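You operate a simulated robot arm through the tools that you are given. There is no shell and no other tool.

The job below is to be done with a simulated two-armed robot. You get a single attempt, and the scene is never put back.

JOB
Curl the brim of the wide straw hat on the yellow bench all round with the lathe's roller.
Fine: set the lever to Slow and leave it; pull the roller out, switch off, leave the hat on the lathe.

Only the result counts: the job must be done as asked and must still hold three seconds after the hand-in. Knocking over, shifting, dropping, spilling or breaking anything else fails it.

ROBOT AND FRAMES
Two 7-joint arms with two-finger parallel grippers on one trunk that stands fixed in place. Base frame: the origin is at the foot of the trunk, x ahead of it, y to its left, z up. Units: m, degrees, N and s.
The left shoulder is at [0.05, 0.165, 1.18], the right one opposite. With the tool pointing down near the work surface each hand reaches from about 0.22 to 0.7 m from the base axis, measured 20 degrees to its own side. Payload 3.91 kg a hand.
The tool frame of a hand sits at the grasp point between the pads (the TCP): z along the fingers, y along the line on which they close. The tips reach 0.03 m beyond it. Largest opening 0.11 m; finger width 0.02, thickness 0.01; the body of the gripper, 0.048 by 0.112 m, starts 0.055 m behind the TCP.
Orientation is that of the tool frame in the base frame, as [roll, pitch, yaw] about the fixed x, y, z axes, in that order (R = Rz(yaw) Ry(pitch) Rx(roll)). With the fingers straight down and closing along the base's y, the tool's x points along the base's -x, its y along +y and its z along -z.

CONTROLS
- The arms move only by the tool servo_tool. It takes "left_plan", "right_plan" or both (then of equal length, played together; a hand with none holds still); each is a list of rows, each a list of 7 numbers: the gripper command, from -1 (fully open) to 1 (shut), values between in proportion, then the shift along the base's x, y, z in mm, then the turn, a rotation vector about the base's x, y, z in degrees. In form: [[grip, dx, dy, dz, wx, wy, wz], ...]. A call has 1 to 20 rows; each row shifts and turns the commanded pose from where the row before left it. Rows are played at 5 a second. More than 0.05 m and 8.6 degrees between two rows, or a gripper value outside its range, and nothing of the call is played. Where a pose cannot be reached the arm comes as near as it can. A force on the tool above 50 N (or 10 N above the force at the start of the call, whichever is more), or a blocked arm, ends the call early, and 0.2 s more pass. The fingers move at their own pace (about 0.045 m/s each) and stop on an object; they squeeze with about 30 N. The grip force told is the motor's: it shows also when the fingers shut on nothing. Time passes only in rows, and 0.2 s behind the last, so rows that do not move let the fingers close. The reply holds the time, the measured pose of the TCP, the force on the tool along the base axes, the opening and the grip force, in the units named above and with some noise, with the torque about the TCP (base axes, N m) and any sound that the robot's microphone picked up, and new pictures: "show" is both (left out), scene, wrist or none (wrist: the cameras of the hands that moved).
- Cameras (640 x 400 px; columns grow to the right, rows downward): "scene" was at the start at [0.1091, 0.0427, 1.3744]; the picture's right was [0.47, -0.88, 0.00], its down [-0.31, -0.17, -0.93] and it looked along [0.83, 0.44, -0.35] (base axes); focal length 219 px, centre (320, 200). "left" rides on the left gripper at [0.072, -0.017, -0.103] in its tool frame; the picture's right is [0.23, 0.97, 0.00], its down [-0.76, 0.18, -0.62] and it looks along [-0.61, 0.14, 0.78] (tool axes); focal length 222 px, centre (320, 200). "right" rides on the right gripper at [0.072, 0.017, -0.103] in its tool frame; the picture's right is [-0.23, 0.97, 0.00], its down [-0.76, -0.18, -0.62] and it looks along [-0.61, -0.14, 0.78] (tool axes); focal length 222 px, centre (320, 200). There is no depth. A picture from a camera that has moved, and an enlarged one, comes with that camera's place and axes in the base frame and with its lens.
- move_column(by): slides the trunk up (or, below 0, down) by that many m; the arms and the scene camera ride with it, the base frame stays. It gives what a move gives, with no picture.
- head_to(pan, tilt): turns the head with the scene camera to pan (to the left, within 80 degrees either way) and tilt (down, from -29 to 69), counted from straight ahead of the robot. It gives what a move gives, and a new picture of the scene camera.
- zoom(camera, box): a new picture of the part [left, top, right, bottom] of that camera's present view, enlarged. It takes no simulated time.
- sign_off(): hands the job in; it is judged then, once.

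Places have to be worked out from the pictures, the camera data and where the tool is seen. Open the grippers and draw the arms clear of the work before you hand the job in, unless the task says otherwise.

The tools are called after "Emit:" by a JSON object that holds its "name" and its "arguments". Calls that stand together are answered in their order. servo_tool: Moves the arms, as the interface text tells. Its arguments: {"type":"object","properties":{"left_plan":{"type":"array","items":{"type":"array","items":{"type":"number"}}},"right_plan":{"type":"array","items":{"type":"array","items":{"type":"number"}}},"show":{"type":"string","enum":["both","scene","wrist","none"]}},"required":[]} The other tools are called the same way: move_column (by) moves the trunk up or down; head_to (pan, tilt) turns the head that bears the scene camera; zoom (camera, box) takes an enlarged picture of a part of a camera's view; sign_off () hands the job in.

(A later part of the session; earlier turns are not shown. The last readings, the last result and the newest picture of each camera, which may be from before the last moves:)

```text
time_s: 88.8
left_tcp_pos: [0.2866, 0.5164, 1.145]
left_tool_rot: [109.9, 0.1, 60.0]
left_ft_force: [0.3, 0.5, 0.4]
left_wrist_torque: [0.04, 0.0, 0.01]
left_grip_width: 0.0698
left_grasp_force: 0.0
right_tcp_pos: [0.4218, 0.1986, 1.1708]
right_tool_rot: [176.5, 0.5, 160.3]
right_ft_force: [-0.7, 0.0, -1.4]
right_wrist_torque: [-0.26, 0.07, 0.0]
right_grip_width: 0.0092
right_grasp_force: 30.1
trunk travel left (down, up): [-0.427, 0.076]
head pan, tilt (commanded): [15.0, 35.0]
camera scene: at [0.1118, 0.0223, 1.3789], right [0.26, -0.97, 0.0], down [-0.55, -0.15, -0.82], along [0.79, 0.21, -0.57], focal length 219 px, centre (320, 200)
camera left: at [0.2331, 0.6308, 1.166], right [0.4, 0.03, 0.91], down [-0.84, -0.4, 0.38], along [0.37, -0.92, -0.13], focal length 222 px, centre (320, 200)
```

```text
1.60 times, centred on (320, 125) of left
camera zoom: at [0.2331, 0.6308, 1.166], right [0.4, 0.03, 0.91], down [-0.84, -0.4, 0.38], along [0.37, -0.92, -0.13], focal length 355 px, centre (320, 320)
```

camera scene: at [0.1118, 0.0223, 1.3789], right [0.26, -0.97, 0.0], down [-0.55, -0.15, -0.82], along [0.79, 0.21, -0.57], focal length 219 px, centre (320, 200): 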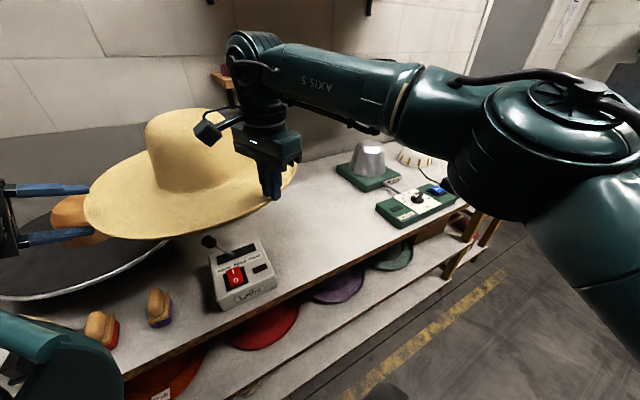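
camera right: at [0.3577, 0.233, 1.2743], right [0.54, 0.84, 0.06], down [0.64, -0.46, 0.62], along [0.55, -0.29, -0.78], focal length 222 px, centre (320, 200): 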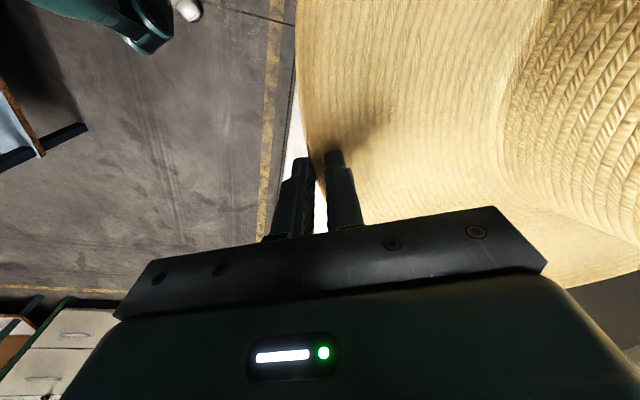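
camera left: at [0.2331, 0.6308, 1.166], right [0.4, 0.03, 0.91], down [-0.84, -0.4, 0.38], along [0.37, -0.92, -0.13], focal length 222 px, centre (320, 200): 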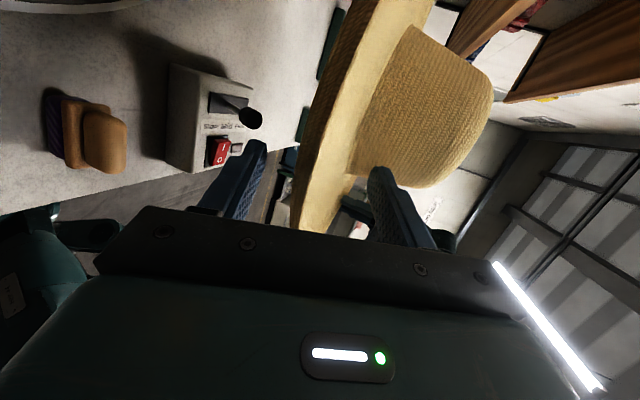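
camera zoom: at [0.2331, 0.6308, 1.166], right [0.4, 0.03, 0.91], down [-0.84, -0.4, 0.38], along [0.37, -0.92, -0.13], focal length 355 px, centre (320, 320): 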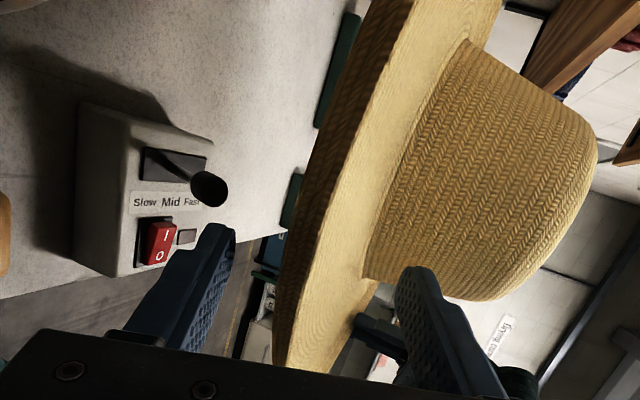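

In the scene view the two fingers straddle the hat's left rim, one above and one below. I'll advance the remaining 50 mm so the brim is well between them.

Emit:
{"name": "servo_tool", "arguments": {"left_plan": [[-0.27, 13.5, -7.8, -5.5, 0, 0, 0], [-0.27, 13.5, -7.8, -5.5, 0, 0, 0], [-0.27, 13.5, -7.8, -5.5, 0, 0, 0], [-0.27, 0, 0, 0, 0, 0, 0]], "show": "both"}}

Emit:
{"name": "zoom", "arguments": {"camera": "left", "box": [120, 0, 520, 250]}}

Emit:
{"name": "zoom", "arguments": {"camera": "scene", "box": [0, 120, 240, 280]}}

```text
time_s: 89.8
left_tcp_pos: [0.326, 0.4939, 1.1297]
left_tool_rot: [110.0, 0.1, 60.0]
left_ft_force: [0.9, 0.3, -0.2]
left_wrist_torque: [-0.03, 0.02, 0.0]
left_grip_width: 0.0696
left_grasp_force: 0.0
right_tcp_pos: [0.4231, 0.1989, 1.1722]
right_tool_rot: [176.5, 0.5, 160.4]
right_ft_force: [-0.7, -0.1, -0.8]
right_wrist_torque: [-0.24, 0.07, -0.02]
right_grip_width: 0.0095
right_grasp_force: 29.9
trunk travel left (down, up): [-0.427, 0.076]
head pan, tilt (commanded): [15.0, 35.0]
camera scene: at [0.1119, 0.0222, 1.3789], right [0.26, -0.97, 0.0], down [-0.55, -0.15, -0.82], along [0.79, 0.21, -0.57], focal length 219 px, centre (320, 200)
camera left: at [0.2735, 0.6076, 1.1505], right [0.4, 0.03, 0.91], down [-0.83, -0.4, 0.38], along [0.37, -0.92, -0.13], focal length 222 px, centre (320, 200)
```

scene: 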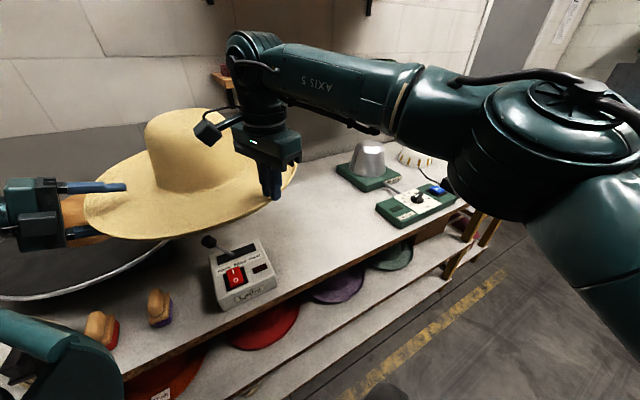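
left: 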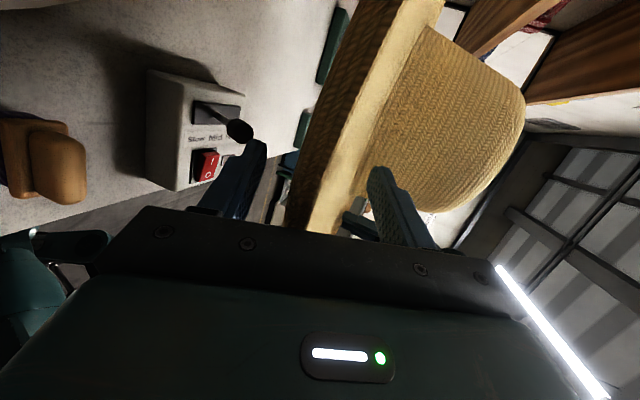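

```text
1.60 times, centred on (320, 125) of left
camera zoom: at [0.2735, 0.6076, 1.1505], right [0.4, 0.03, 0.91], down [-0.83, -0.4, 0.38], along [0.37, -0.92, -0.13], focal length 355 px, centre (320, 320)
```

zoom: 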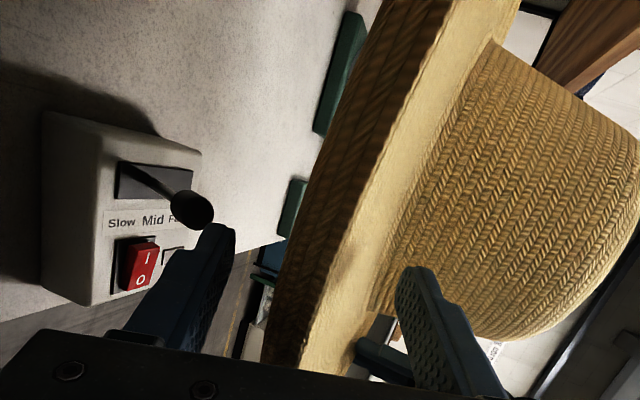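

```text
2.50 times, centred on (120, 200) of scene
camera zoom: at [0.1119, 0.0222, 1.3789], right [0.26, -0.97, 0.0], down [-0.55, -0.15, -0.82], along [0.79, 0.21, -0.57], focal length 546 px, centre (820, 200)
```

zoom: 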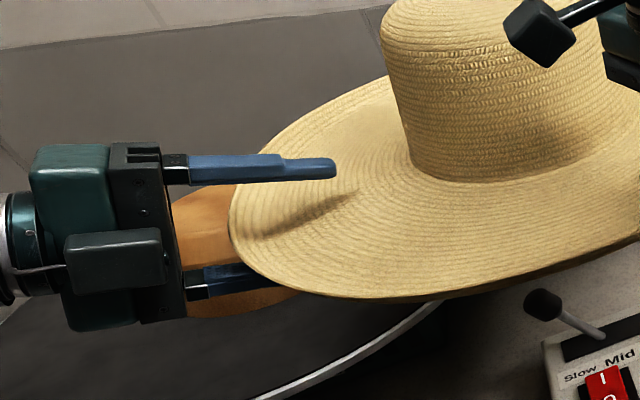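

The brim sits squarely between the left fingers. I'll close the left gripper step by step while the right keeps holding.

Emit:
{"name": "servo_tool", "arguments": {"left_plan": [[0.1, 0, 0, 0, 0, 0, 0], [0.3, 0, 0, 0, 0, 0, 0], [0.4, 0, 0, 0, 0, 0, 0], [0.4, 0, 0, 0, 0, 0, 0]], "show": "none"}}

Emit:
{"name": "zoom", "arguments": {"camera": "scene", "box": [0, 120, 240, 280]}}

Emit:
{"name": "zoom", "arguments": {"camera": "left", "box": [120, 0, 520, 250]}}

```text
time_s: 90.8
left_tcp_pos: [0.3273, 0.4934, 1.13]
left_tool_rot: [110.0, 0.2, 59.9]
left_ft_force: [-1.1, 2.1, 0.8]
left_wrist_torque: [-0.03, -0.05, -0.01]
left_grip_width: 0.0339
left_grasp_force: 1.0
right_tcp_pos: [0.4225, 0.1979, 1.1726]
right_tool_rot: [176.4, 0.5, 160.3]
right_ft_force: [0.3, -1.0, -1.2]
right_wrist_torque: [-0.41, 0.09, -0.01]
right_grip_width: 0.0099
right_grasp_force: 29.7
trunk travel left (down, up): [-0.427, 0.076]
head pan, tilt (commanded): [15.0, 35.0]
```

```text
2.50 times, centred on (120, 200) of scene
camera zoom: at [0.112, 0.0222, 1.3788], right [0.26, -0.97, 0.0], down [-0.55, -0.15, -0.82], along [0.79, 0.21, -0.57], focal length 546 px, centre (820, 200)
```

zoom: 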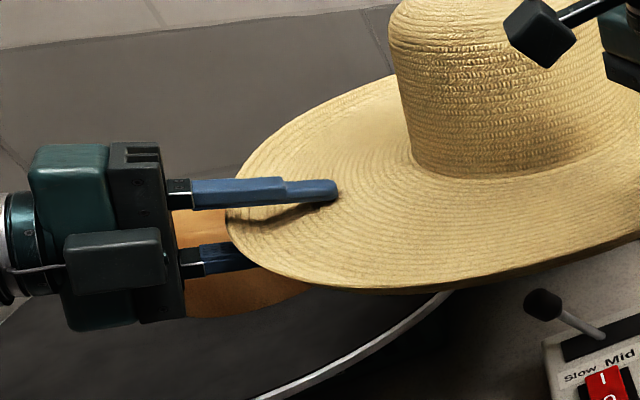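

```text
1.60 times, centred on (320, 125) of left
camera zoom: at [0.2735, 0.6078, 1.1506], right [0.4, 0.03, 0.91], down [-0.84, -0.4, 0.38], along [0.37, -0.92, -0.13], focal length 355 px, centre (320, 320)
```

zoom: 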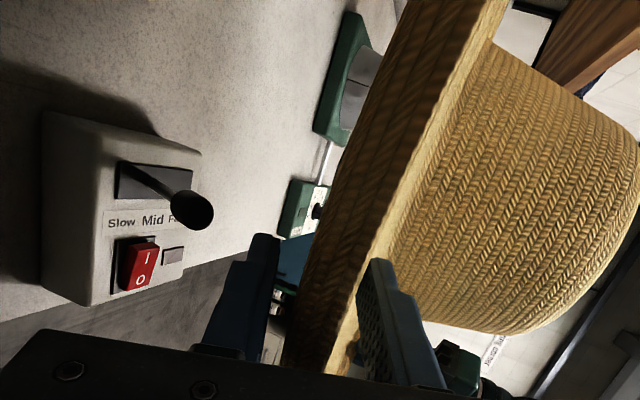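

Contact at 34 mm gap. I'll continue closing to full grip.

Emit:
{"name": "servo_tool", "arguments": {"left_plan": [[0.5, 0, 0, 0, 0, 0, 0], [0.6, 0, 0, 0, 0, 0, 0], [0.7, 0, 0, 0, 0, 0, 0], [0.7, 0, 0, 0, 0, 0, 0]], "show": "none"}}

Emit:
{"name": "zoom", "arguments": {"camera": "scene", "box": [0, 120, 240, 280]}}

Emit:
{"name": "zoom", "arguments": {"camera": "left", "box": [120, 0, 520, 250]}}

```text
time_s: 91.8
left_tcp_pos: [0.3264, 0.4933, 1.1305]
left_tool_rot: [109.9, 0.1, 60.1]
left_ft_force: [-2.4, 6.5, 4.4]
left_wrist_torque: [-1.45, -1.2, 0.09]
left_grip_width: 0.0305
left_grasp_force: 29.8
right_tcp_pos: [0.4235, 0.1978, 1.1726]
right_tool_rot: [176.5, 0.5, 160.3]
right_ft_force: [1.4, -6.0, -5.8]
right_wrist_torque: [-0.22, 0.85, -0.04]
right_grip_width: 0.0098
right_grasp_force: 30.3
trunk travel left (down, up): [-0.427, 0.076]
head pan, tilt (commanded): [15.0, 35.0]
```

```text
2.50 times, centred on (120, 200) of scene
camera zoom: at [0.112, 0.0222, 1.3788], right [0.26, -0.97, 0.0], down [-0.55, -0.15, -0.82], along [0.79, 0.21, -0.57], focal length 546 px, centre (820, 200)
```

zoom: 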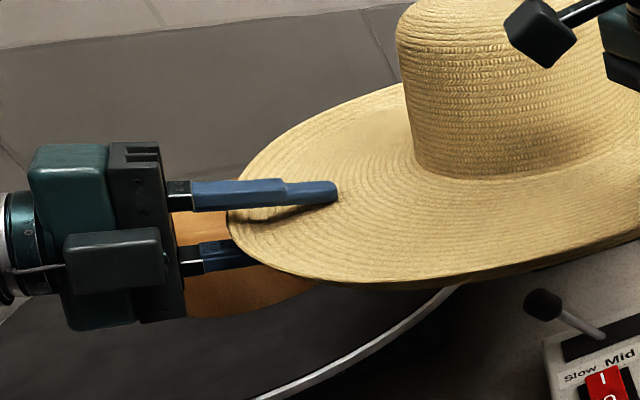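

```text
1.60 times, centred on (320, 125) of left
camera zoom: at [0.2735, 0.6078, 1.1508], right [0.4, 0.03, 0.92], down [-0.84, -0.4, 0.38], along [0.38, -0.92, -0.13], focal length 355 px, centre (320, 320)
```

zoom: 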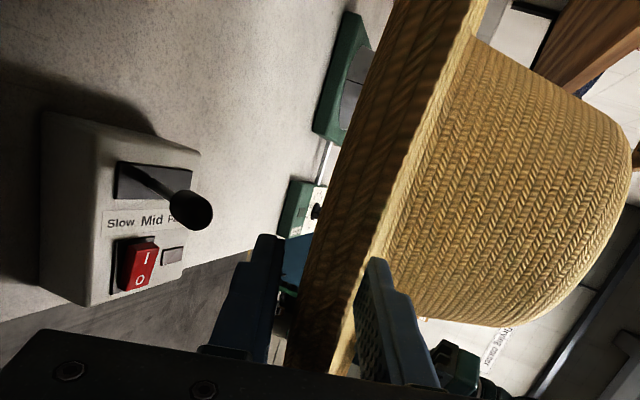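

Left now grips with 30 N at a 30 mm gap. I'll set left to full closing and open the right gripper, then lift the right hand straight up and away.

Emit:
{"name": "servo_tool", "arguments": {"left_plan": [[1, 0, 0, 0, 0, 0, 0], [1, 0, 0, 0, 0, 0, 0], [1, 0, 0, 0, 0, 0, 0], [1, 0, 0, 0, 0, 0, 0], [1, 0, 0, 0, 0, 0, 0]], "right_plan": [[0.7, 0, 0, 0, 0, 0, 0], [0.5, 0, 0, 0, 0, 0, 0], [0.4, 0, 0, 0, 0, 0, 0], [0.4, 0, 0, 10, 0, 0, 0], [0.4, 0, 0, 15, 0, 0, 0]], "show": "both"}}

Emit:
{"name": "zoom", "arguments": {"camera": "scene", "box": [0, 120, 320, 280]}}

```text
time_s: 93.0
left_tcp_pos: [0.3264, 0.4934, 1.1298]
left_tool_rot: [110.0, 0.1, 60.0]
left_ft_force: [0.6, 0.4, -0.1]
left_wrist_torque: [0.14, 0.18, -0.01]
left_grip_width: 0.0298
left_grasp_force: 30.4
right_tcp_pos: [0.4276, 0.1928, 1.1924]
right_tool_rot: [176.4, 0.4, 160.4]
right_ft_force: [0.2, -0.2, -0.6]
right_wrist_torque: [0.02, 0.05, -0.04]
right_grip_width: 0.0328
right_grasp_force: 0.2
right hand out of reach, approached as far as the arm can: row 5
trunk travel left (down, up): [-0.427, 0.076]
head pan, tilt (commanded): [15.0, 35.0]
camera scene: at [0.1121, 0.0222, 1.3788], right [0.26, -0.97, 0.0], down [-0.55, -0.15, -0.82], along [0.79, 0.21, -0.57], focal length 219 px, centre (320, 200)
camera right: at [0.3626, 0.2269, 1.2945], right [0.54, 0.84, 0.06], down [0.64, -0.46, 0.62], along [0.55, -0.29, -0.78], focal length 222 px, centre (320, 200)
camera left: at [0.2736, 0.6077, 1.1506], right [0.4, 0.03, 0.91], down [-0.84, -0.4, 0.38], along [0.37, -0.92, -0.13], focal length 222 px, centre (320, 200)
```

scene: 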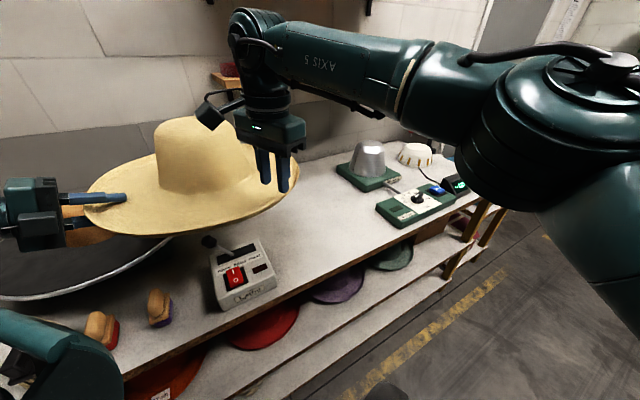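
right: 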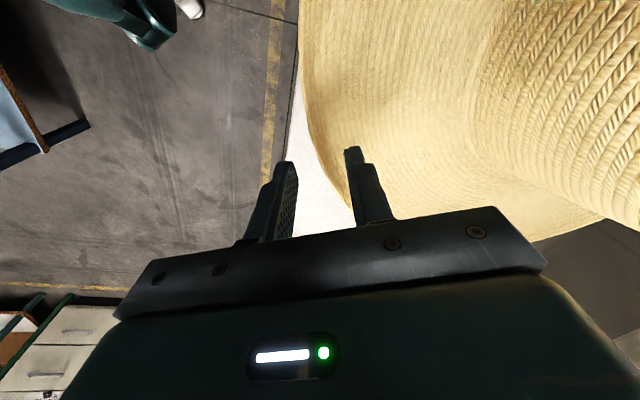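
left: 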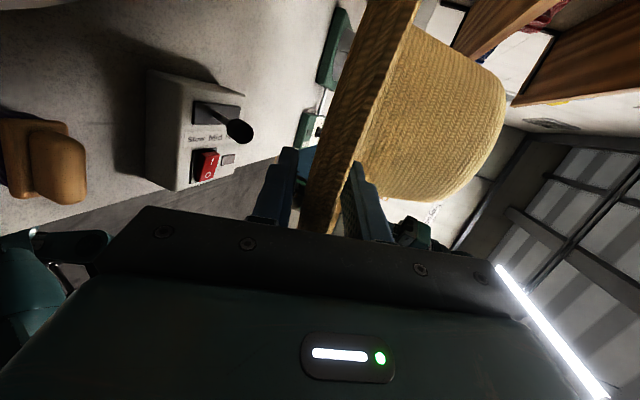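

```text
2.00 times, centred on (160, 200) of scene
camera zoom: at [0.1121, 0.0222, 1.3788], right [0.26, -0.97, 0.0], down [-0.55, -0.15, -0.82], along [0.79, 0.21, -0.57], focal length 437 px, centre (640, 200)
```

zoom: 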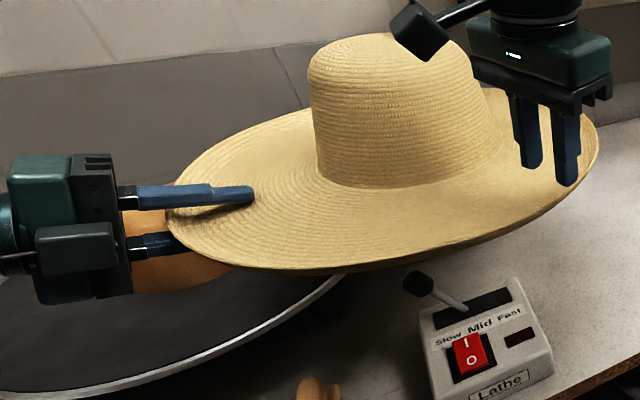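

The left hand now holds the hat alone. I'll lower the hat 4 cm with the left so the right fingers clear the rim, then withdraw the right hand to its own side.

Emit:
{"name": "servo_tool", "arguments": {"left_plan": [[1, 0, 0, -20, 0, 0, 0], [1, 0, 0, -20, 0, 0, 0], [1, 0, 0, 0, 0, 0, 0]], "right_plan": [[0.4, 0, 0, 0, 0, 0, 0], [0.4, 0, 0, 0, 0, 0, 0], [0.4, 0, 0, 0, 0, 0, 0]], "show": "none"}}

Emit:
{"name": "servo_tool", "arguments": {"right_plan": [[0.4, 0, -40, 5, 0, 0, -2], [0.4, 0, -40, 5, 0, 0, -2], [0.4, 0, -40, 5, 0, 0, -2], [0.4, 0, -40, 5, 0, 0, -2], [0.4, -5, -40, 5, 0, 0, -2], [0.4, -10, -40, 5, 0, 0, -2], [0.4, -10, -40, 5, 0, 0, -2], [0.4, -10, -40, 5, 0, 0, -2], [0.4, -10, -40, 5, 0, 0, -2]], "show": "both"}}

Emit:
{"name": "zoom", "arguments": {"camera": "scene", "box": [0, 120, 320, 280]}}

```text
time_s: 93.8
left_tcp_pos: [0.3267, 0.4932, 1.0895]
left_tool_rot: [110.0, 0.2, 60.0]
left_ft_force: [0.0, -0.4, -0.3]
left_wrist_torque: [0.13, 0.2, 0.02]
left_grip_width: 0.0295
left_grasp_force: 29.7
right_tcp_pos: [0.4274, 0.1924, 1.1922]
right_tool_rot: [176.5, 0.6, 160.5]
right_ft_force: [-0.3, -0.2, 0.3]
right_wrist_torque: [-0.01, -0.02, 0.01]
right_grip_width: 0.0331
right_grasp_force: 0.1
trunk travel left (down, up): [-0.427, 0.076]
head pan, tilt (commanded): [15.0, 35.0]
```

```text
time_s: 95.8
left_tcp_pos: [0.3256, 0.4936, 1.0892]
left_tool_rot: [110.1, 0.2, 60.0]
left_ft_force: [-0.2, 0.3, 0.5]
left_wrist_torque: [0.08, 0.17, 0.01]
left_grip_width: 0.0293
left_grasp_force: 29.5
right_tcp_pos: [0.3812, -0.1683, 1.2366]
right_tool_rot: [176.7, 0.5, 142.3]
right_ft_force: [-0.6, 0.4, -0.2]
right_wrist_torque: [-0.01, -0.06, -0.03]
right_grip_width: 0.0327
right_grasp_force: 0.0
trunk travel left (down, up): [-0.427, 0.076]
head pan, tilt (commanded): [15.0, 35.0]
camera scene: at [0.1114, 0.0214, 1.379], right [0.26, -0.97, 0.0], down [-0.55, -0.15, -0.82], along [0.79, 0.21, -0.57], focal length 219 px, centre (320, 200)
camera right: at [0.332, -0.1148, 1.3385], right [0.77, 0.63, 0.06], down [0.47, -0.63, 0.62], along [0.43, -0.45, -0.78], focal length 222 px, centre (320, 200)
```

scene: 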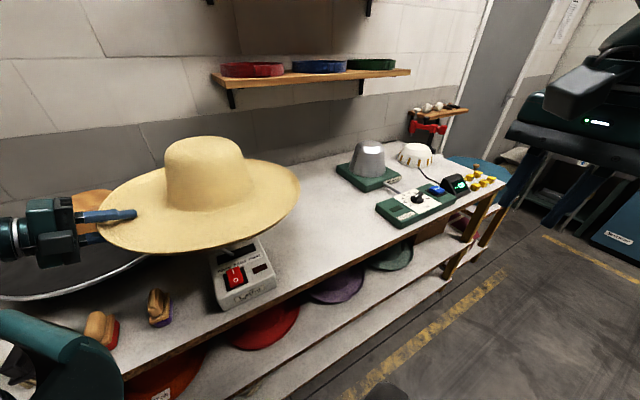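
right: 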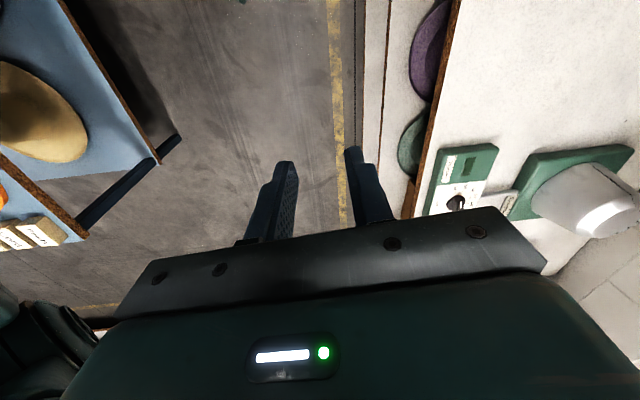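

```text
2.00 times, centred on (160, 200) of scene
camera zoom: at [0.1114, 0.0214, 1.379], right [0.26, -0.97, 0.0], down [-0.55, -0.15, -0.82], along [0.79, 0.21, -0.57], focal length 437 px, centre (640, 200)
```

zoom: 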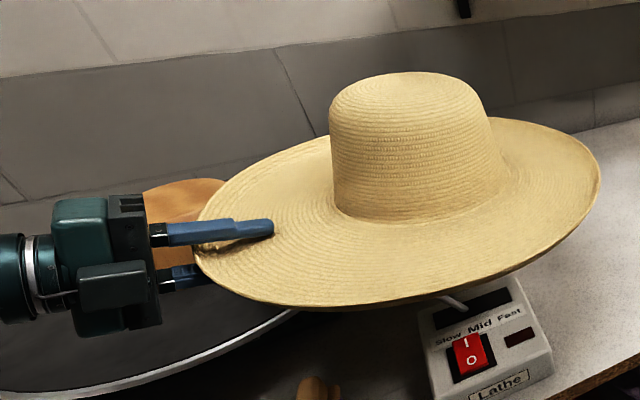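

The right hand is clear and the left holds the hat nearly level (centre ≈ (0.49, 0.395), rim z ≈ 1.10). I'll raise it 5 cm and carry it to above the lathe, yawing the hand by +45° on the way.

Emit:
{"name": "servo_tool", "arguments": {"left_plan": [[1, 0, 0, 25, 0, 0, 0], [1, 0, 0, 30, 0, 0, 0], [1, -9, 16, 0, 0, 0, 3.75], [1, -9, 16, 0, 0, 0, 3.75], [1, -9, 16, 0, 0, 0, 3.75], [1, -9, 16, 0, 0, 0, 3.75], [1, -9, 16, 0, 0, 0, 3.75], [1, -9, 16, 0, 0, 0, 3.75], [1, -9, 16, 0, 0, 0, 3.75], [1, -9, 16, 0, 0, 0, 3.75], [1, -9, 16, 0, 0, 0, 3.75], [1, -9, 16, 0, 0, 0, 3.75], [1, -9, 16, 0, 0, 0, 3.75], [1, -9, 16, 0, 0, 0, 3.75], [1, 0, 0, 0, 0, 0, 0]], "show": "both"}}

Emit:
{"name": "head_to", "arguments": {"pan": 50, "tilt": 30}}

```text
time_s: 99.0
left_tcp_pos: [0.217, 0.6851, 1.1443]
left_tool_rot: [110.1, 0.1, 105.0]
left_ft_force: [0.1, 0.3, -0.3]
left_wrist_torque: [-0.07, 0.23, -0.04]
left_grip_width: 0.0293
left_grasp_force: 30.0
right_tcp_pos: [0.3825, -0.1672, 1.2366]
right_tool_rot: [176.6, 0.5, 142.4]
right_ft_force: [-0.6, -0.4, -0.1]
right_wrist_torque: [0.0, 0.02, 0.01]
right_grip_width: 0.0331
right_grasp_force: 0.1
trunk travel left (down, up): [-0.427, 0.076]
head pan, tilt (commanded): [15.0, 35.0]
camera scene: at [0.112, 0.0221, 1.3788], right [0.26, -0.97, 0.0], down [-0.55, -0.15, -0.82], along [0.79, 0.21, -0.57], focal length 219 px, centre (320, 200)
camera left: at [0.0994, 0.7288, 1.1655], right [0.26, 0.31, 0.91], down [-0.31, -0.87, 0.38], along [0.91, -0.38, -0.13], focal length 222 px, centre (320, 200)
```

scene: 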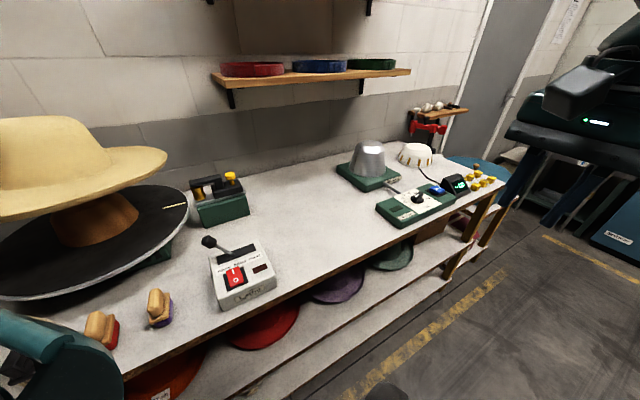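
left: 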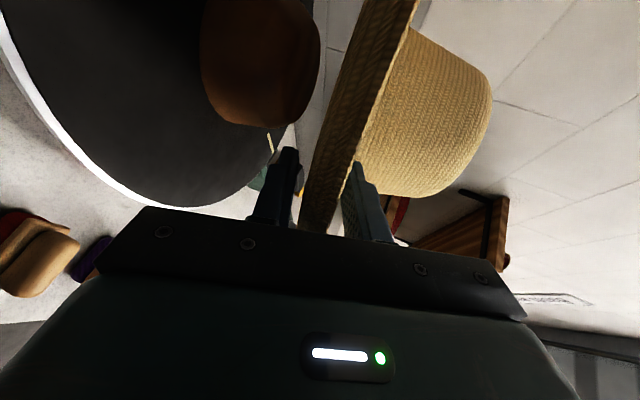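

```text
time_s: 100.0
left_tcp_pos: [0.2184, 0.6861, 1.1437]
left_tool_rot: [110.0, 0.1, 105.0]
left_ft_force: [0.0, -0.8, 0.0]
left_wrist_torque: [-0.06, 0.19, -0.04]
left_grip_width: 0.0296
left_grasp_force: 30.2
right_tcp_pos: [0.3834, -0.1667, 1.2369]
right_tool_rot: [176.7, 0.5, 142.5]
right_ft_force: [0.4, -1.3, 0.2]
right_wrist_torque: [0.0, -0.02, 0.0]
right_grip_width: 0.0329
right_grasp_force: 0.0
trunk travel left (down, up): [-0.427, 0.076]
head pan, tilt (commanded): [50.0, 30.0]
camera scene: at [0.0851, 0.0687, 1.3866], right [0.77, -0.64, 0.0], down [-0.32, -0.38, -0.87], along [0.56, 0.66, -0.5], focal length 219 px, centre (320, 200)
```

scene: 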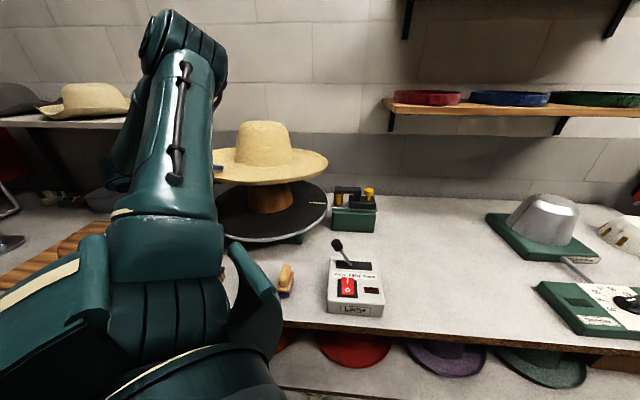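

The hat hovers over the lathe block. I'll zoom in to check the centring and level.

Emit:
{"name": "zoom", "arguments": {"camera": "scene", "box": [190, 105, 350, 250]}}

Emit:
{"name": "zoom", "arguments": {"camera": "left", "box": [120, 0, 520, 250]}}

```text
2.76 times, centred on (270, 178) of scene
camera zoom: at [0.0851, 0.0687, 1.3866], right [0.77, -0.64, 0.0], down [-0.32, -0.38, -0.87], along [0.56, 0.66, -0.5], focal length 603 px, centre (458, 262)
```

zoom: 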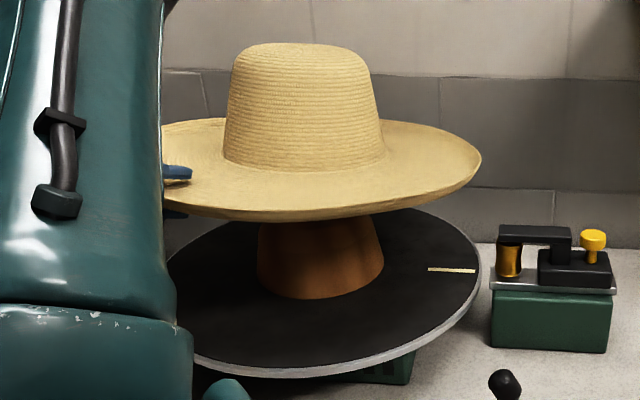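

```text
1.60 times, centred on (320, 125) of left
camera zoom: at [0.0996, 0.7287, 1.1655], right [0.26, 0.31, 0.91], down [-0.31, -0.87, 0.38], along [0.91, -0.38, -0.13], focal length 355 px, centre (320, 320)
```

zoom: 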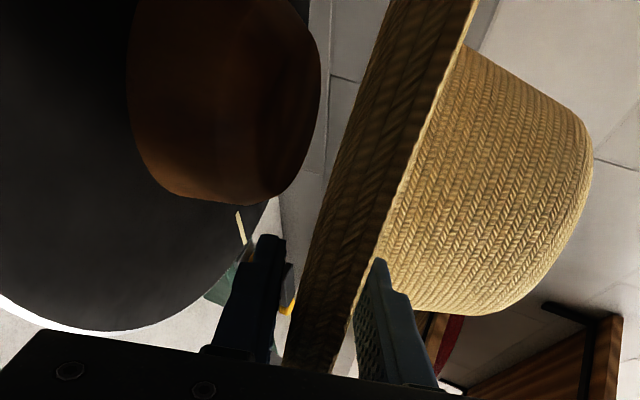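

The hat is level and centred over the block to within a few millimetres in both views. I'll lower it in stages, first 65 mm, then re-check.

Emit:
{"name": "servo_tool", "arguments": {"left_plan": [[1, 0, 0, -16, 0, 0, 0], [1, 0, 0, -16, 0, 0, 0], [1, 0, 0, -16, 0, 0, 0], [1, 0, 0, -16, 0, 0, 0], [1, 0, 0, 0, 0, 0, 0]], "show": "scene"}}

Emit:
{"name": "zoom", "arguments": {"camera": "scene", "box": [190, 105, 350, 250]}}

Emit:
{"name": "zoom", "arguments": {"camera": "left", "box": [120, 0, 520, 250]}}

```text
time_s: 101.2
left_tcp_pos: [0.2186, 0.6866, 1.0817]
left_tool_rot: [110.1, 0.1, 105.0]
left_ft_force: [0.4, -0.6, 0.5]
left_wrist_torque: [-0.07, 0.21, -0.01]
left_grip_width: 0.0293
left_grasp_force: 30.0
right_tcp_pos: [0.3831, -0.1668, 1.2358]
right_tool_rot: [176.6, 0.5, 142.4]
right_ft_force: [0.4, -0.7, -0.4]
right_wrist_torque: [0.01, -0.03, 0.02]
right_grip_width: 0.0329
right_grasp_force: 0.1
trunk travel left (down, up): [-0.427, 0.076]
head pan, tilt (commanded): [50.0, 30.0]
camera scene: at [0.085, 0.0686, 1.3866], right [0.77, -0.64, 0.0], down [-0.32, -0.38, -0.87], along [0.56, 0.66, -0.5], focal length 219 px, centre (320, 200)
```

scene: 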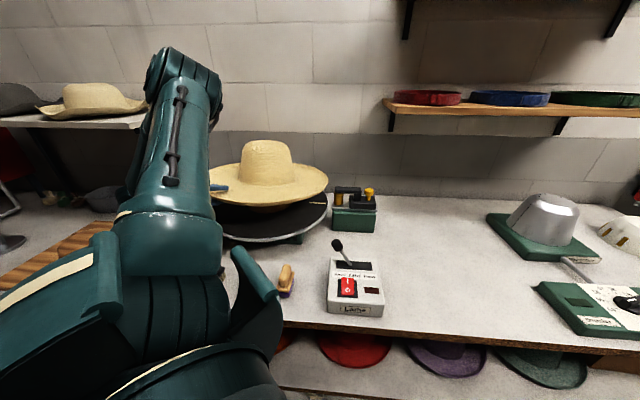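

```text
2.76 times, centred on (270, 178) of scene
camera zoom: at [0.085, 0.0686, 1.3866], right [0.77, -0.64, 0.0], down [-0.32, -0.38, -0.87], along [0.56, 0.66, -0.5], focal length 603 px, centre (458, 262)
```

zoom: 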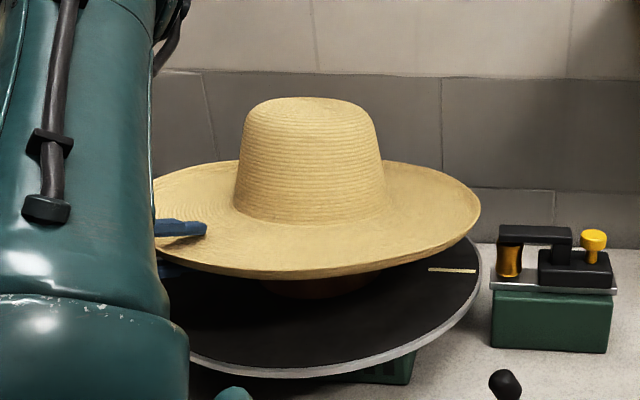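

```text
1.60 times, centred on (320, 125) of left
camera zoom: at [0.1007, 0.7295, 1.1019], right [0.26, 0.31, 0.91], down [-0.31, -0.87, 0.38], along [0.91, -0.38, -0.13], focal length 355 px, centre (320, 320)
```

zoom: 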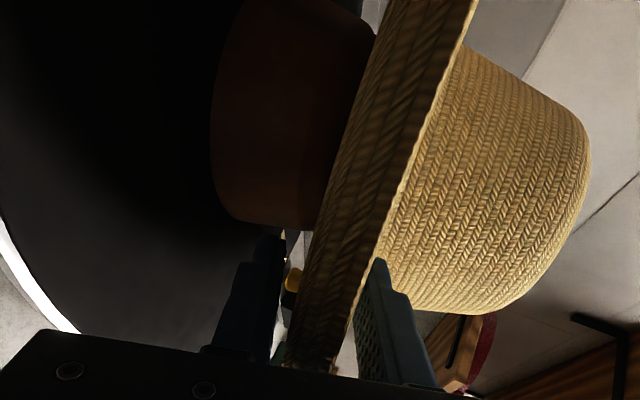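

Hat and block axes coincide within a few mm and the block is entering the crown. I'll continue lowering, watching the forces.

Emit:
{"name": "servo_tool", "arguments": {"left_plan": [[1, 0, 0, -12, 0, 0, 0], [1, 0, 0, -12, 0, 0, 0], [1, 0, 0, -12, 0, 0, 0], [1, 0, 0, 0, 0, 0, 0]], "show": "none"}}

Emit:
{"name": "zoom", "arguments": {"camera": "scene", "box": [190, 105, 350, 250]}}

```text
time_s: 102.2
left_tcp_pos: [0.2186, 0.6873, 1.0448]
left_tool_rot: [109.9, 0.2, 105.0]
left_ft_force: [2.1, 3.1, 1.4]
left_wrist_torque: [0.27, -0.32, 0.32]
left_grip_width: 0.0292
left_grasp_force: 29.8
right_tcp_pos: [0.3838, -0.1678, 1.2365]
right_tool_rot: [176.5, 0.4, 142.3]
right_ft_force: [0.5, 0.4, -0.9]
right_wrist_torque: [0.03, -0.03, 0.0]
right_grip_width: 0.0329
right_grasp_force: 0.1
trunk travel left (down, up): [-0.427, 0.076]
head pan, tilt (commanded): [50.0, 30.0]
```

```text
2.76 times, centred on (270, 178) of scene
camera zoom: at [0.0852, 0.0688, 1.3866], right [0.77, -0.64, 0.0], down [-0.32, -0.38, -0.87], along [0.56, 0.66, -0.5], focal length 603 px, centre (458, 262)
```

zoom: 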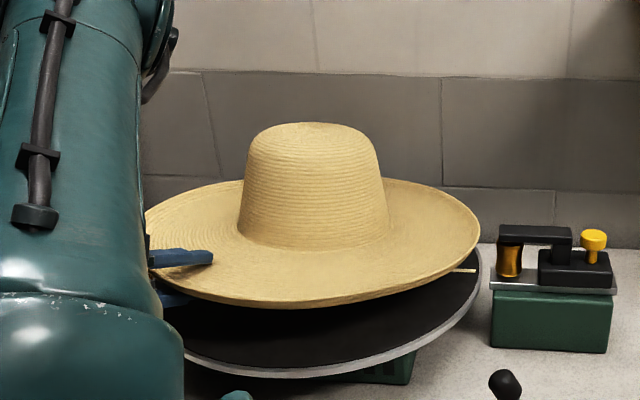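

A light sideways contact (block pushing the crown toward +x,+y) shows the hat is a few mm too close to me. I'll shift (+3, +5) mm and check.

Emit:
{"name": "servo_tool", "arguments": {"left_plan": [[1, 2, 3, 2, 0, 0, 0], [1, 1, 2, 0, 0, 0, 0], [1, 0, 0, 0, 0, 0, 0]], "show": "none"}}

Emit:
{"name": "servo_tool", "arguments": {"left_plan": [[1, 0, 0, -5, 0, 0, 0], [1, 0, 0, -5, 0, 0, 0], [1, 0, 0, 0, 0, 0, 0]], "show": "none"}}

```text
time_s: 103.0
left_tcp_pos: [0.2228, 0.6915, 1.0465]
left_tool_rot: [110.0, 0.1, 104.9]
left_ft_force: [0.3, -0.1, 0.7]
left_wrist_torque: [-0.08, 0.23, -0.01]
left_grip_width: 0.0294
left_grasp_force: 30.6
right_tcp_pos: [0.3847, -0.1661, 1.2367]
right_tool_rot: [176.6, 0.5, 142.4]
right_ft_force: [1.0, -0.2, 0.4]
right_wrist_torque: [0.0, 0.02, 0.05]
right_grip_width: 0.033
right_grasp_force: 0.0
trunk travel left (down, up): [-0.427, 0.076]
head pan, tilt (commanded): [50.0, 30.0]
```

```text
time_s: 103.8
left_tcp_pos: [0.2221, 0.6905, 1.0375]
left_tool_rot: [110.1, 0.1, 105.0]
left_ft_force: [0.6, -0.2, 1.3]
left_wrist_torque: [-0.04, 0.21, 0.0]
left_grip_width: 0.0297
left_grasp_force: 29.9
right_tcp_pos: [0.3841, -0.1668, 1.2356]
right_tool_rot: [176.6, 0.5, 142.4]
right_ft_force: [0.9, -0.2, 0.0]
right_wrist_torque: [0.01, -0.01, 0.0]
right_grip_width: 0.0329
right_grasp_force: 0.0
trunk travel left (down, up): [-0.427, 0.076]
head pan, tilt (commanded): [50.0, 30.0]
```

The contact is gone (torque back to the free-hanging value). Continuing down.

Emit:
{"name": "servo_tool", "arguments": {"left_plan": [[1, 0, 0, -10, 0, 0, 0], [1, 0, 0, -10, 0, 0, 0], [1, 0, 0, 0, 0, 0, 0]], "show": "none"}}

Emit:
{"name": "servo_tool", "arguments": {"left_plan": [[1, 0, 0, -6, 0, 0, 0], [1, 0, 0, -6, 0, 0, 0], [1, 0, 0, 0, 0, 0, 0]], "show": "scene"}}

Emit:
{"name": "zoom", "arguments": {"camera": "scene", "box": [190, 105, 350, 250]}}

Emit:
{"name": "zoom", "arguments": {"camera": "left", "box": [120, 0, 520, 250]}}

```text
time_s: 104.6
left_tcp_pos: [0.2228, 0.6918, 1.0179]
left_tool_rot: [109.9, 0.2, 104.8]
left_ft_force: [2.6, 2.0, -0.1]
left_wrist_torque: [0.15, -0.25, 0.15]
left_grip_width: 0.0295
left_grasp_force: 30.7
right_tcp_pos: [0.3836, -0.1675, 1.2365]
right_tool_rot: [176.7, 0.6, 142.5]
right_ft_force: [-0.3, 0.0, -1.0]
right_wrist_torque: [0.0, 0.02, -0.01]
right_grip_width: 0.0332
right_grasp_force: 0.0
trunk travel left (down, up): [-0.427, 0.076]
head pan, tilt (commanded): [50.0, 30.0]
```

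```text
time_s: 105.4
left_tcp_pos: [0.222, 0.6914, 1.0047]
left_tool_rot: [110.0, 0.0, 105.0]
left_ft_force: [0.7, 3.4, 0.9]
left_wrist_torque: [0.22, -0.11, 0.37]
left_grip_width: 0.0292
left_grasp_force: 30.1
right_tcp_pos: [0.384, -0.1676, 1.2366]
right_tool_rot: [176.6, 0.5, 142.4]
right_ft_force: [0.4, -1.1, -0.5]
right_wrist_torque: [-0.05, 0.0, 0.03]
right_grip_width: 0.0329
right_grasp_force: 0.1
trunk travel left (down, up): [-0.427, 0.076]
head pan, tilt (commanded): [50.0, 30.0]
camera scene: at [0.085, 0.0688, 1.3866], right [0.77, -0.64, 0.0], down [-0.32, -0.38, -0.87], along [0.56, 0.66, -0.5], focal length 219 px, centre (320, 200)
```

scene: 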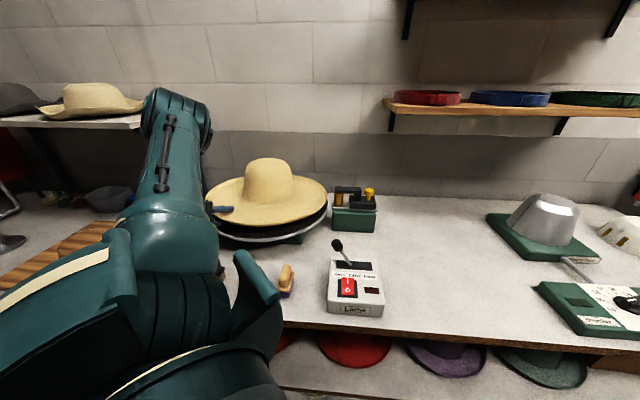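

```text
2.76 times, centred on (270, 178) of scene
camera zoom: at [0.085, 0.0688, 1.3866], right [0.77, -0.64, 0.0], down [-0.32, -0.38, -0.87], along [0.56, 0.66, -0.5], focal length 603 px, centre (458, 262)
```

zoom: 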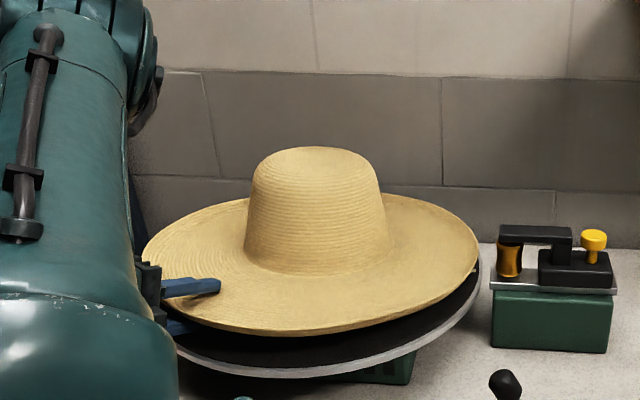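

```text
1.60 times, centred on (320, 125) of left
camera zoom: at [0.1037, 0.7351, 1.0261], right [0.26, 0.31, 0.91], down [-0.31, -0.87, 0.38], along [0.91, -0.38, -0.13], focal length 355 px, centre (320, 320)
```

zoom: 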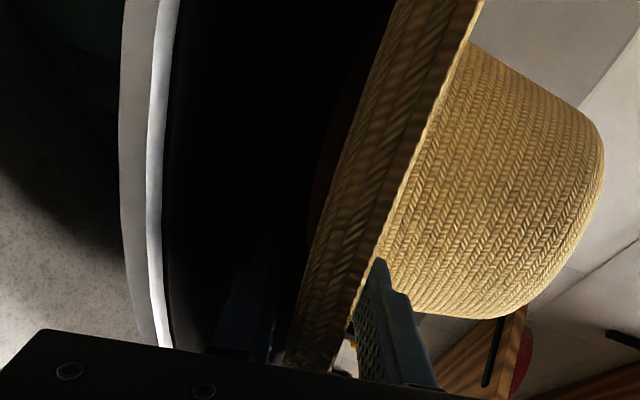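

A small +y contact appears; I'll shift another (+1, +4) mm and go down a further 6 mm.

Emit:
{"name": "servo_tool", "arguments": {"left_plan": [[1, 0.5, 2, 0, 0, 0, 0], [1, 0.5, 2, 0, 0, 0, 0], [1, 0, 0, -3, 0, 0, 0], [1, 0, 0, -3, 0, 0, 0], [1, 0, 0, 0, 0, 0, 0]], "show": "none"}}

Emit:
{"name": "zoom", "arguments": {"camera": "scene", "box": [190, 105, 350, 250]}}

```text
time_s: 106.6
left_tcp_pos: [0.2233, 0.6953, 1.0003]
left_tool_rot: [110.0, 0.0, 105.0]
left_ft_force: [-1.2, -1.1, -0.3]
left_wrist_torque: [0.13, -0.3, -0.09]
left_grip_width: 0.0295
left_grasp_force: 29.8
right_tcp_pos: [0.3845, -0.1674, 1.2367]
right_tool_rot: [176.6, 0.5, 142.4]
right_ft_force: [0.4, -0.7, -0.8]
right_wrist_torque: [0.01, 0.02, 0.01]
right_grip_width: 0.0332
right_grasp_force: 0.0
trunk travel left (down, up): [-0.427, 0.076]
head pan, tilt (commanded): [50.0, 30.0]
```

```text
2.76 times, centred on (270, 178) of scene
camera zoom: at [0.0847, 0.0685, 1.3867], right [0.77, -0.64, 0.0], down [-0.32, -0.38, -0.87], along [0.56, 0.66, -0.5], focal length 603 px, centre (458, 262)
```

zoom: 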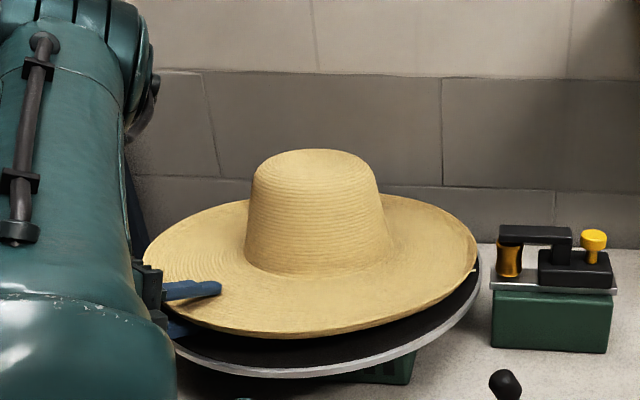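

The hat is over the block with small residual forces, brim about 2 cm above the disc on the hand side. I'll lower 4 mm more, open the fingers slightly (the lower one has little room above the disc), then slide the hand straight back along the finger axis.

Emit:
{"name": "servo_tool", "arguments": {"left_plan": [[1, 0, 0, -3, 0, 0, 0], [0.35, 0, 0, 0, 0, 0, 0], [0.24, 0, 0, 0, 0, 0, 0], [0.24, 0, 0, 0, 0, 0, 0], [0.24, 0, 0, 0, 0, 0, 0]], "show": "scene"}}

Emit:
{"name": "zoom", "arguments": {"camera": "scene", "box": [190, 105, 350, 250]}}

Emit:
{"name": "zoom", "arguments": {"camera": "left", "box": [120, 0, 520, 250]}}

```text
time_s: 107.8
left_tcp_pos: [0.2228, 0.6955, 0.997]
left_tool_rot: [109.9, 0.0, 105.0]
left_ft_force: [0.4, 0.7, 8.4]
left_wrist_torque: [0.1, -0.18, -0.01]
left_grip_width: 0.038
left_grasp_force: 0.1
right_tcp_pos: [0.3828, -0.1674, 1.2352]
right_tool_rot: [176.5, 0.6, 142.4]
right_ft_force: [0.2, 0.4, -0.2]
right_wrist_torque: [-0.02, 0.04, 0.02]
right_grip_width: 0.0329
right_grasp_force: 0.0
trunk travel left (down, up): [-0.427, 0.076]
head pan, tilt (commanded): [50.0, 30.0]
camera scene: at [0.0846, 0.0676, 1.3868], right [0.77, -0.64, 0.0], down [-0.32, -0.38, -0.87], along [0.56, 0.66, -0.5], focal length 219 px, centre (320, 200)
```

scene: 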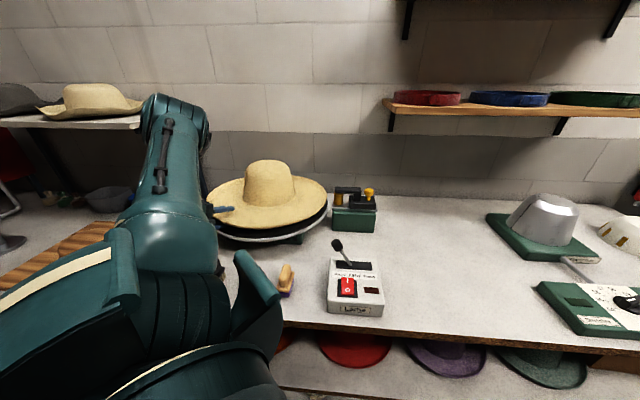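

```text
2.76 times, centred on (270, 178) of scene
camera zoom: at [0.0846, 0.0676, 1.3868], right [0.77, -0.64, 0.0], down [-0.32, -0.38, -0.87], along [0.56, 0.66, -0.5], focal length 603 px, centre (458, 262)
```

zoom: 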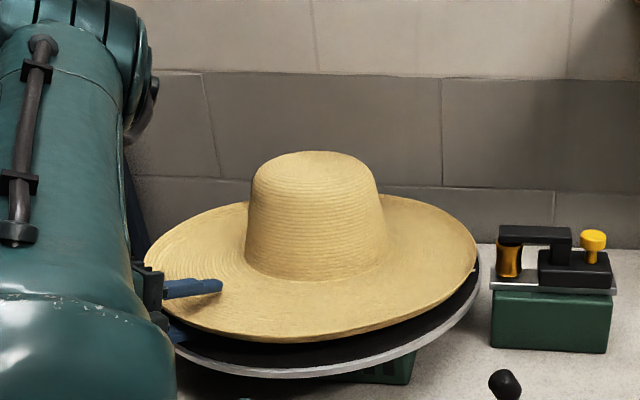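

```text
1.60 times, centred on (320, 125) of left
camera zoom: at [0.1048, 0.7385, 1.0183], right [0.26, 0.31, 0.92], down [-0.31, -0.87, 0.38], along [0.91, -0.38, -0.13], focal length 355 px, centre (320, 320)
```

zoom: 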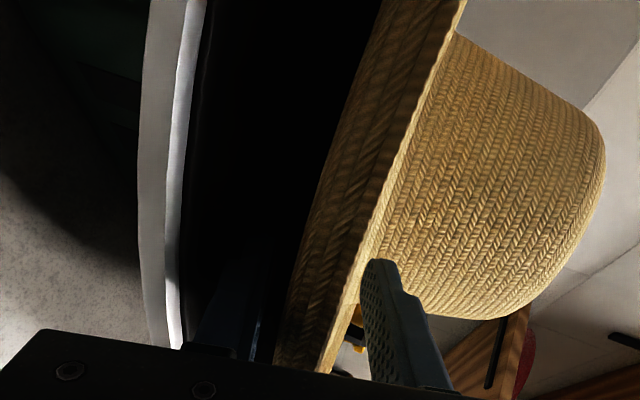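

The lower fingertip is lightly on the disc (8 N). I'll lift 3 mm and slide out backward along the finger axis.

Emit:
{"name": "servo_tool", "arguments": {"left_plan": [[0.3, 0, 0, 3, 0, 0, 0], [0.3, -9, -2.4, 3.4, 0, 0, 0], [0.3, -9, -2.4, 3.4, 0, 0, 0], [0.3, -14, -3.7, 5.1, 0, 0, 0], [0.3, -18, -4.9, 6.8, 0, 0, 0], [0.3, -18, -4.9, 6.8, 0, 0, 0], [0.3, -18, -4.9, 6.8, 0, 0, 0]], "show": "both"}}

Emit:
{"name": "zoom", "arguments": {"camera": "scene", "box": [190, 105, 350, 250]}}

```text
time_s: 109.4
left_tcp_pos: [0.1376, 0.6716, 1.0329]
left_tool_rot: [110.0, 0.1, 104.9]
left_ft_force: [0.9, 0.6, 0.0]
left_wrist_torque: [-0.03, -0.02, 0.03]
left_grip_width: 0.0386
left_grasp_force: 0.1
right_tcp_pos: [0.3839, -0.1677, 1.237]
right_tool_rot: [176.6, 0.5, 142.4]
right_ft_force: [-0.1, 0.2, -0.2]
right_wrist_torque: [0.0, 0.04, 0.01]
right_grip_width: 0.0332
right_grasp_force: 0.1
trunk travel left (down, up): [-0.427, 0.076]
head pan, tilt (commanded): [50.0, 30.0]
camera scene: at [0.0847, 0.0685, 1.3867], right [0.77, -0.64, 0.0], down [-0.32, -0.38, -0.87], along [0.56, 0.66, -0.5], focal length 219 px, centre (320, 200)
camera left: at [0.0187, 0.7157, 1.0528], right [0.26, 0.31, 0.92], down [-0.31, -0.87, 0.38], along [0.91, -0.38, -0.13], focal length 222 px, centre (320, 200)
```

scene: 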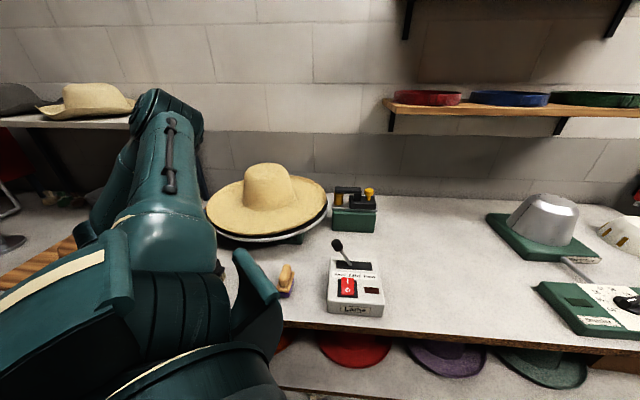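
left: 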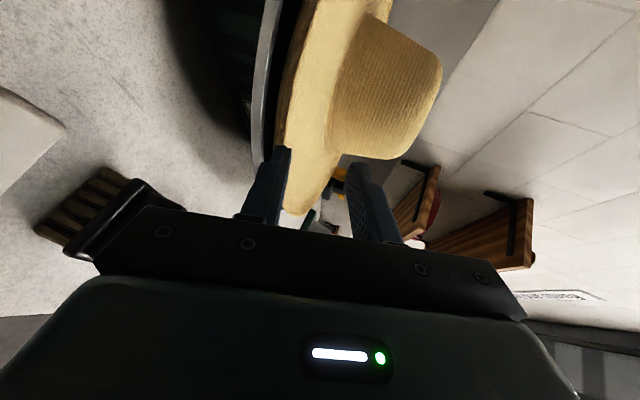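

```text
2.76 times, centred on (270, 178) of scene
camera zoom: at [0.0847, 0.0685, 1.3867], right [0.77, -0.64, 0.0], down [-0.32, -0.38, -0.87], along [0.56, 0.66, -0.5], focal length 603 px, centre (458, 262)
```

zoom: 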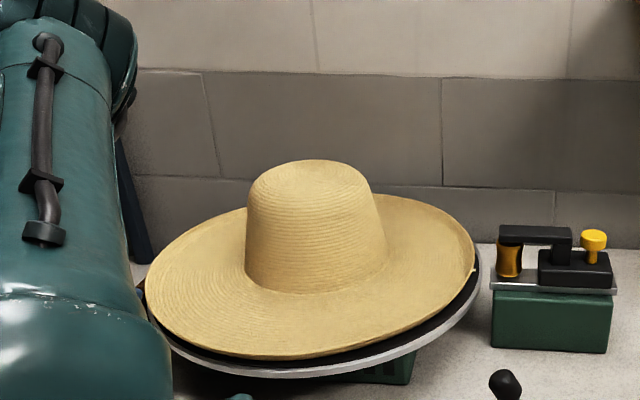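

The hat now sits level on the block with its brim on the disc. Next is the roller: I'll bring the left hand up and around over to the roller knob side, turning it to point forward and 40° down with horizontal closing.

Emit:
{"name": "servo_tool", "arguments": {"left_plan": [[-0.1, -8, -3, 40, 0, 0, 0], [-0.1, 0, 0, 46, 0, 0, 0], [-0.1, 0, 0, 46, 0, 0, 0], [-0.1, 0, 0, 46, 0, 0, 0], [-0.1, 0, 0, 46, 0, 0, 0], [-0.1, 38, -17, 0, -7.13, 0.48, 2.97], [-0.1, 38, -17, 0, -7.13, 0.48, 2.97], [-0.1, 38, -17, 0, -7.13, 0.48, 2.97], [-0.1, 38, -17, 0, -7.13, 0.48, 2.97], [-0.1, 38, -17, 0, -7.13, 0.48, 2.97], [-0.1, 38, -17, 0, -7.13, 0.48, 2.97], [-0.1, 38, -17, 0, -7.13, 0.48, 2.97], [-0.1, 38, -17, 0, -7.13, 0.48, 2.97], [-0.1, 38, -17, 0, -7.13, 0.48, 2.97], [-0.1, 38, -17, 0, -7.13, 0.48, 2.97], [-0.1, 38, -17, 0, -7.13, 0.48, 2.97], [-0.1, 0, 0, 0, 0, 0, 0]], "show": "both"}}

```text
time_s: 113.0
left_tcp_pos: [0.5473, 0.4836, 1.253]
left_tool_rot: [-179.8, 50.2, -179.9]
left_ft_force: [0.6, -0.1, -0.6]
left_wrist_torque: [-0.01, 0.01, 0.03]
left_grip_width: 0.0604
left_grasp_force: 0.1
right_tcp_pos: [0.383, -0.1667, 1.2361]
right_tool_rot: [176.6, 0.5, 142.4]
right_ft_force: [0.2, 0.1, -0.2]
right_wrist_torque: [0.01, -0.02, 0.01]
right_grip_width: 0.0327
right_grasp_force: 0.0
trunk travel left (down, up): [-0.427, 0.076]
head pan, tilt (commanded): [50.0, 30.0]
camera scene: at [0.0846, 0.0686, 1.3867], right [0.77, -0.64, 0.0], down [-0.32, -0.38, -0.87], along [0.56, 0.66, -0.5], focal length 219 px, centre (320, 200)
camera left: at [0.4216, 0.4655, 1.2659], right [-0.15, 0.97, -0.18], down [0.01, 0.18, 0.98], along [0.99, 0.14, -0.04], focal length 222 px, centre (320, 200)
```

scene: 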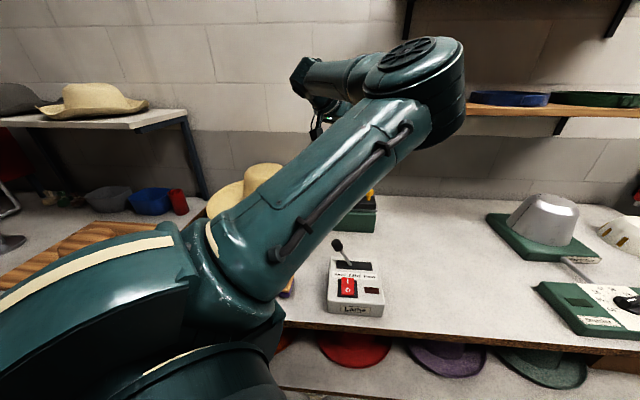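
left: 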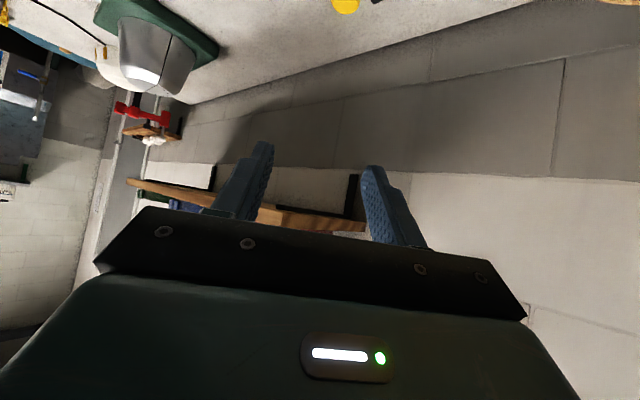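

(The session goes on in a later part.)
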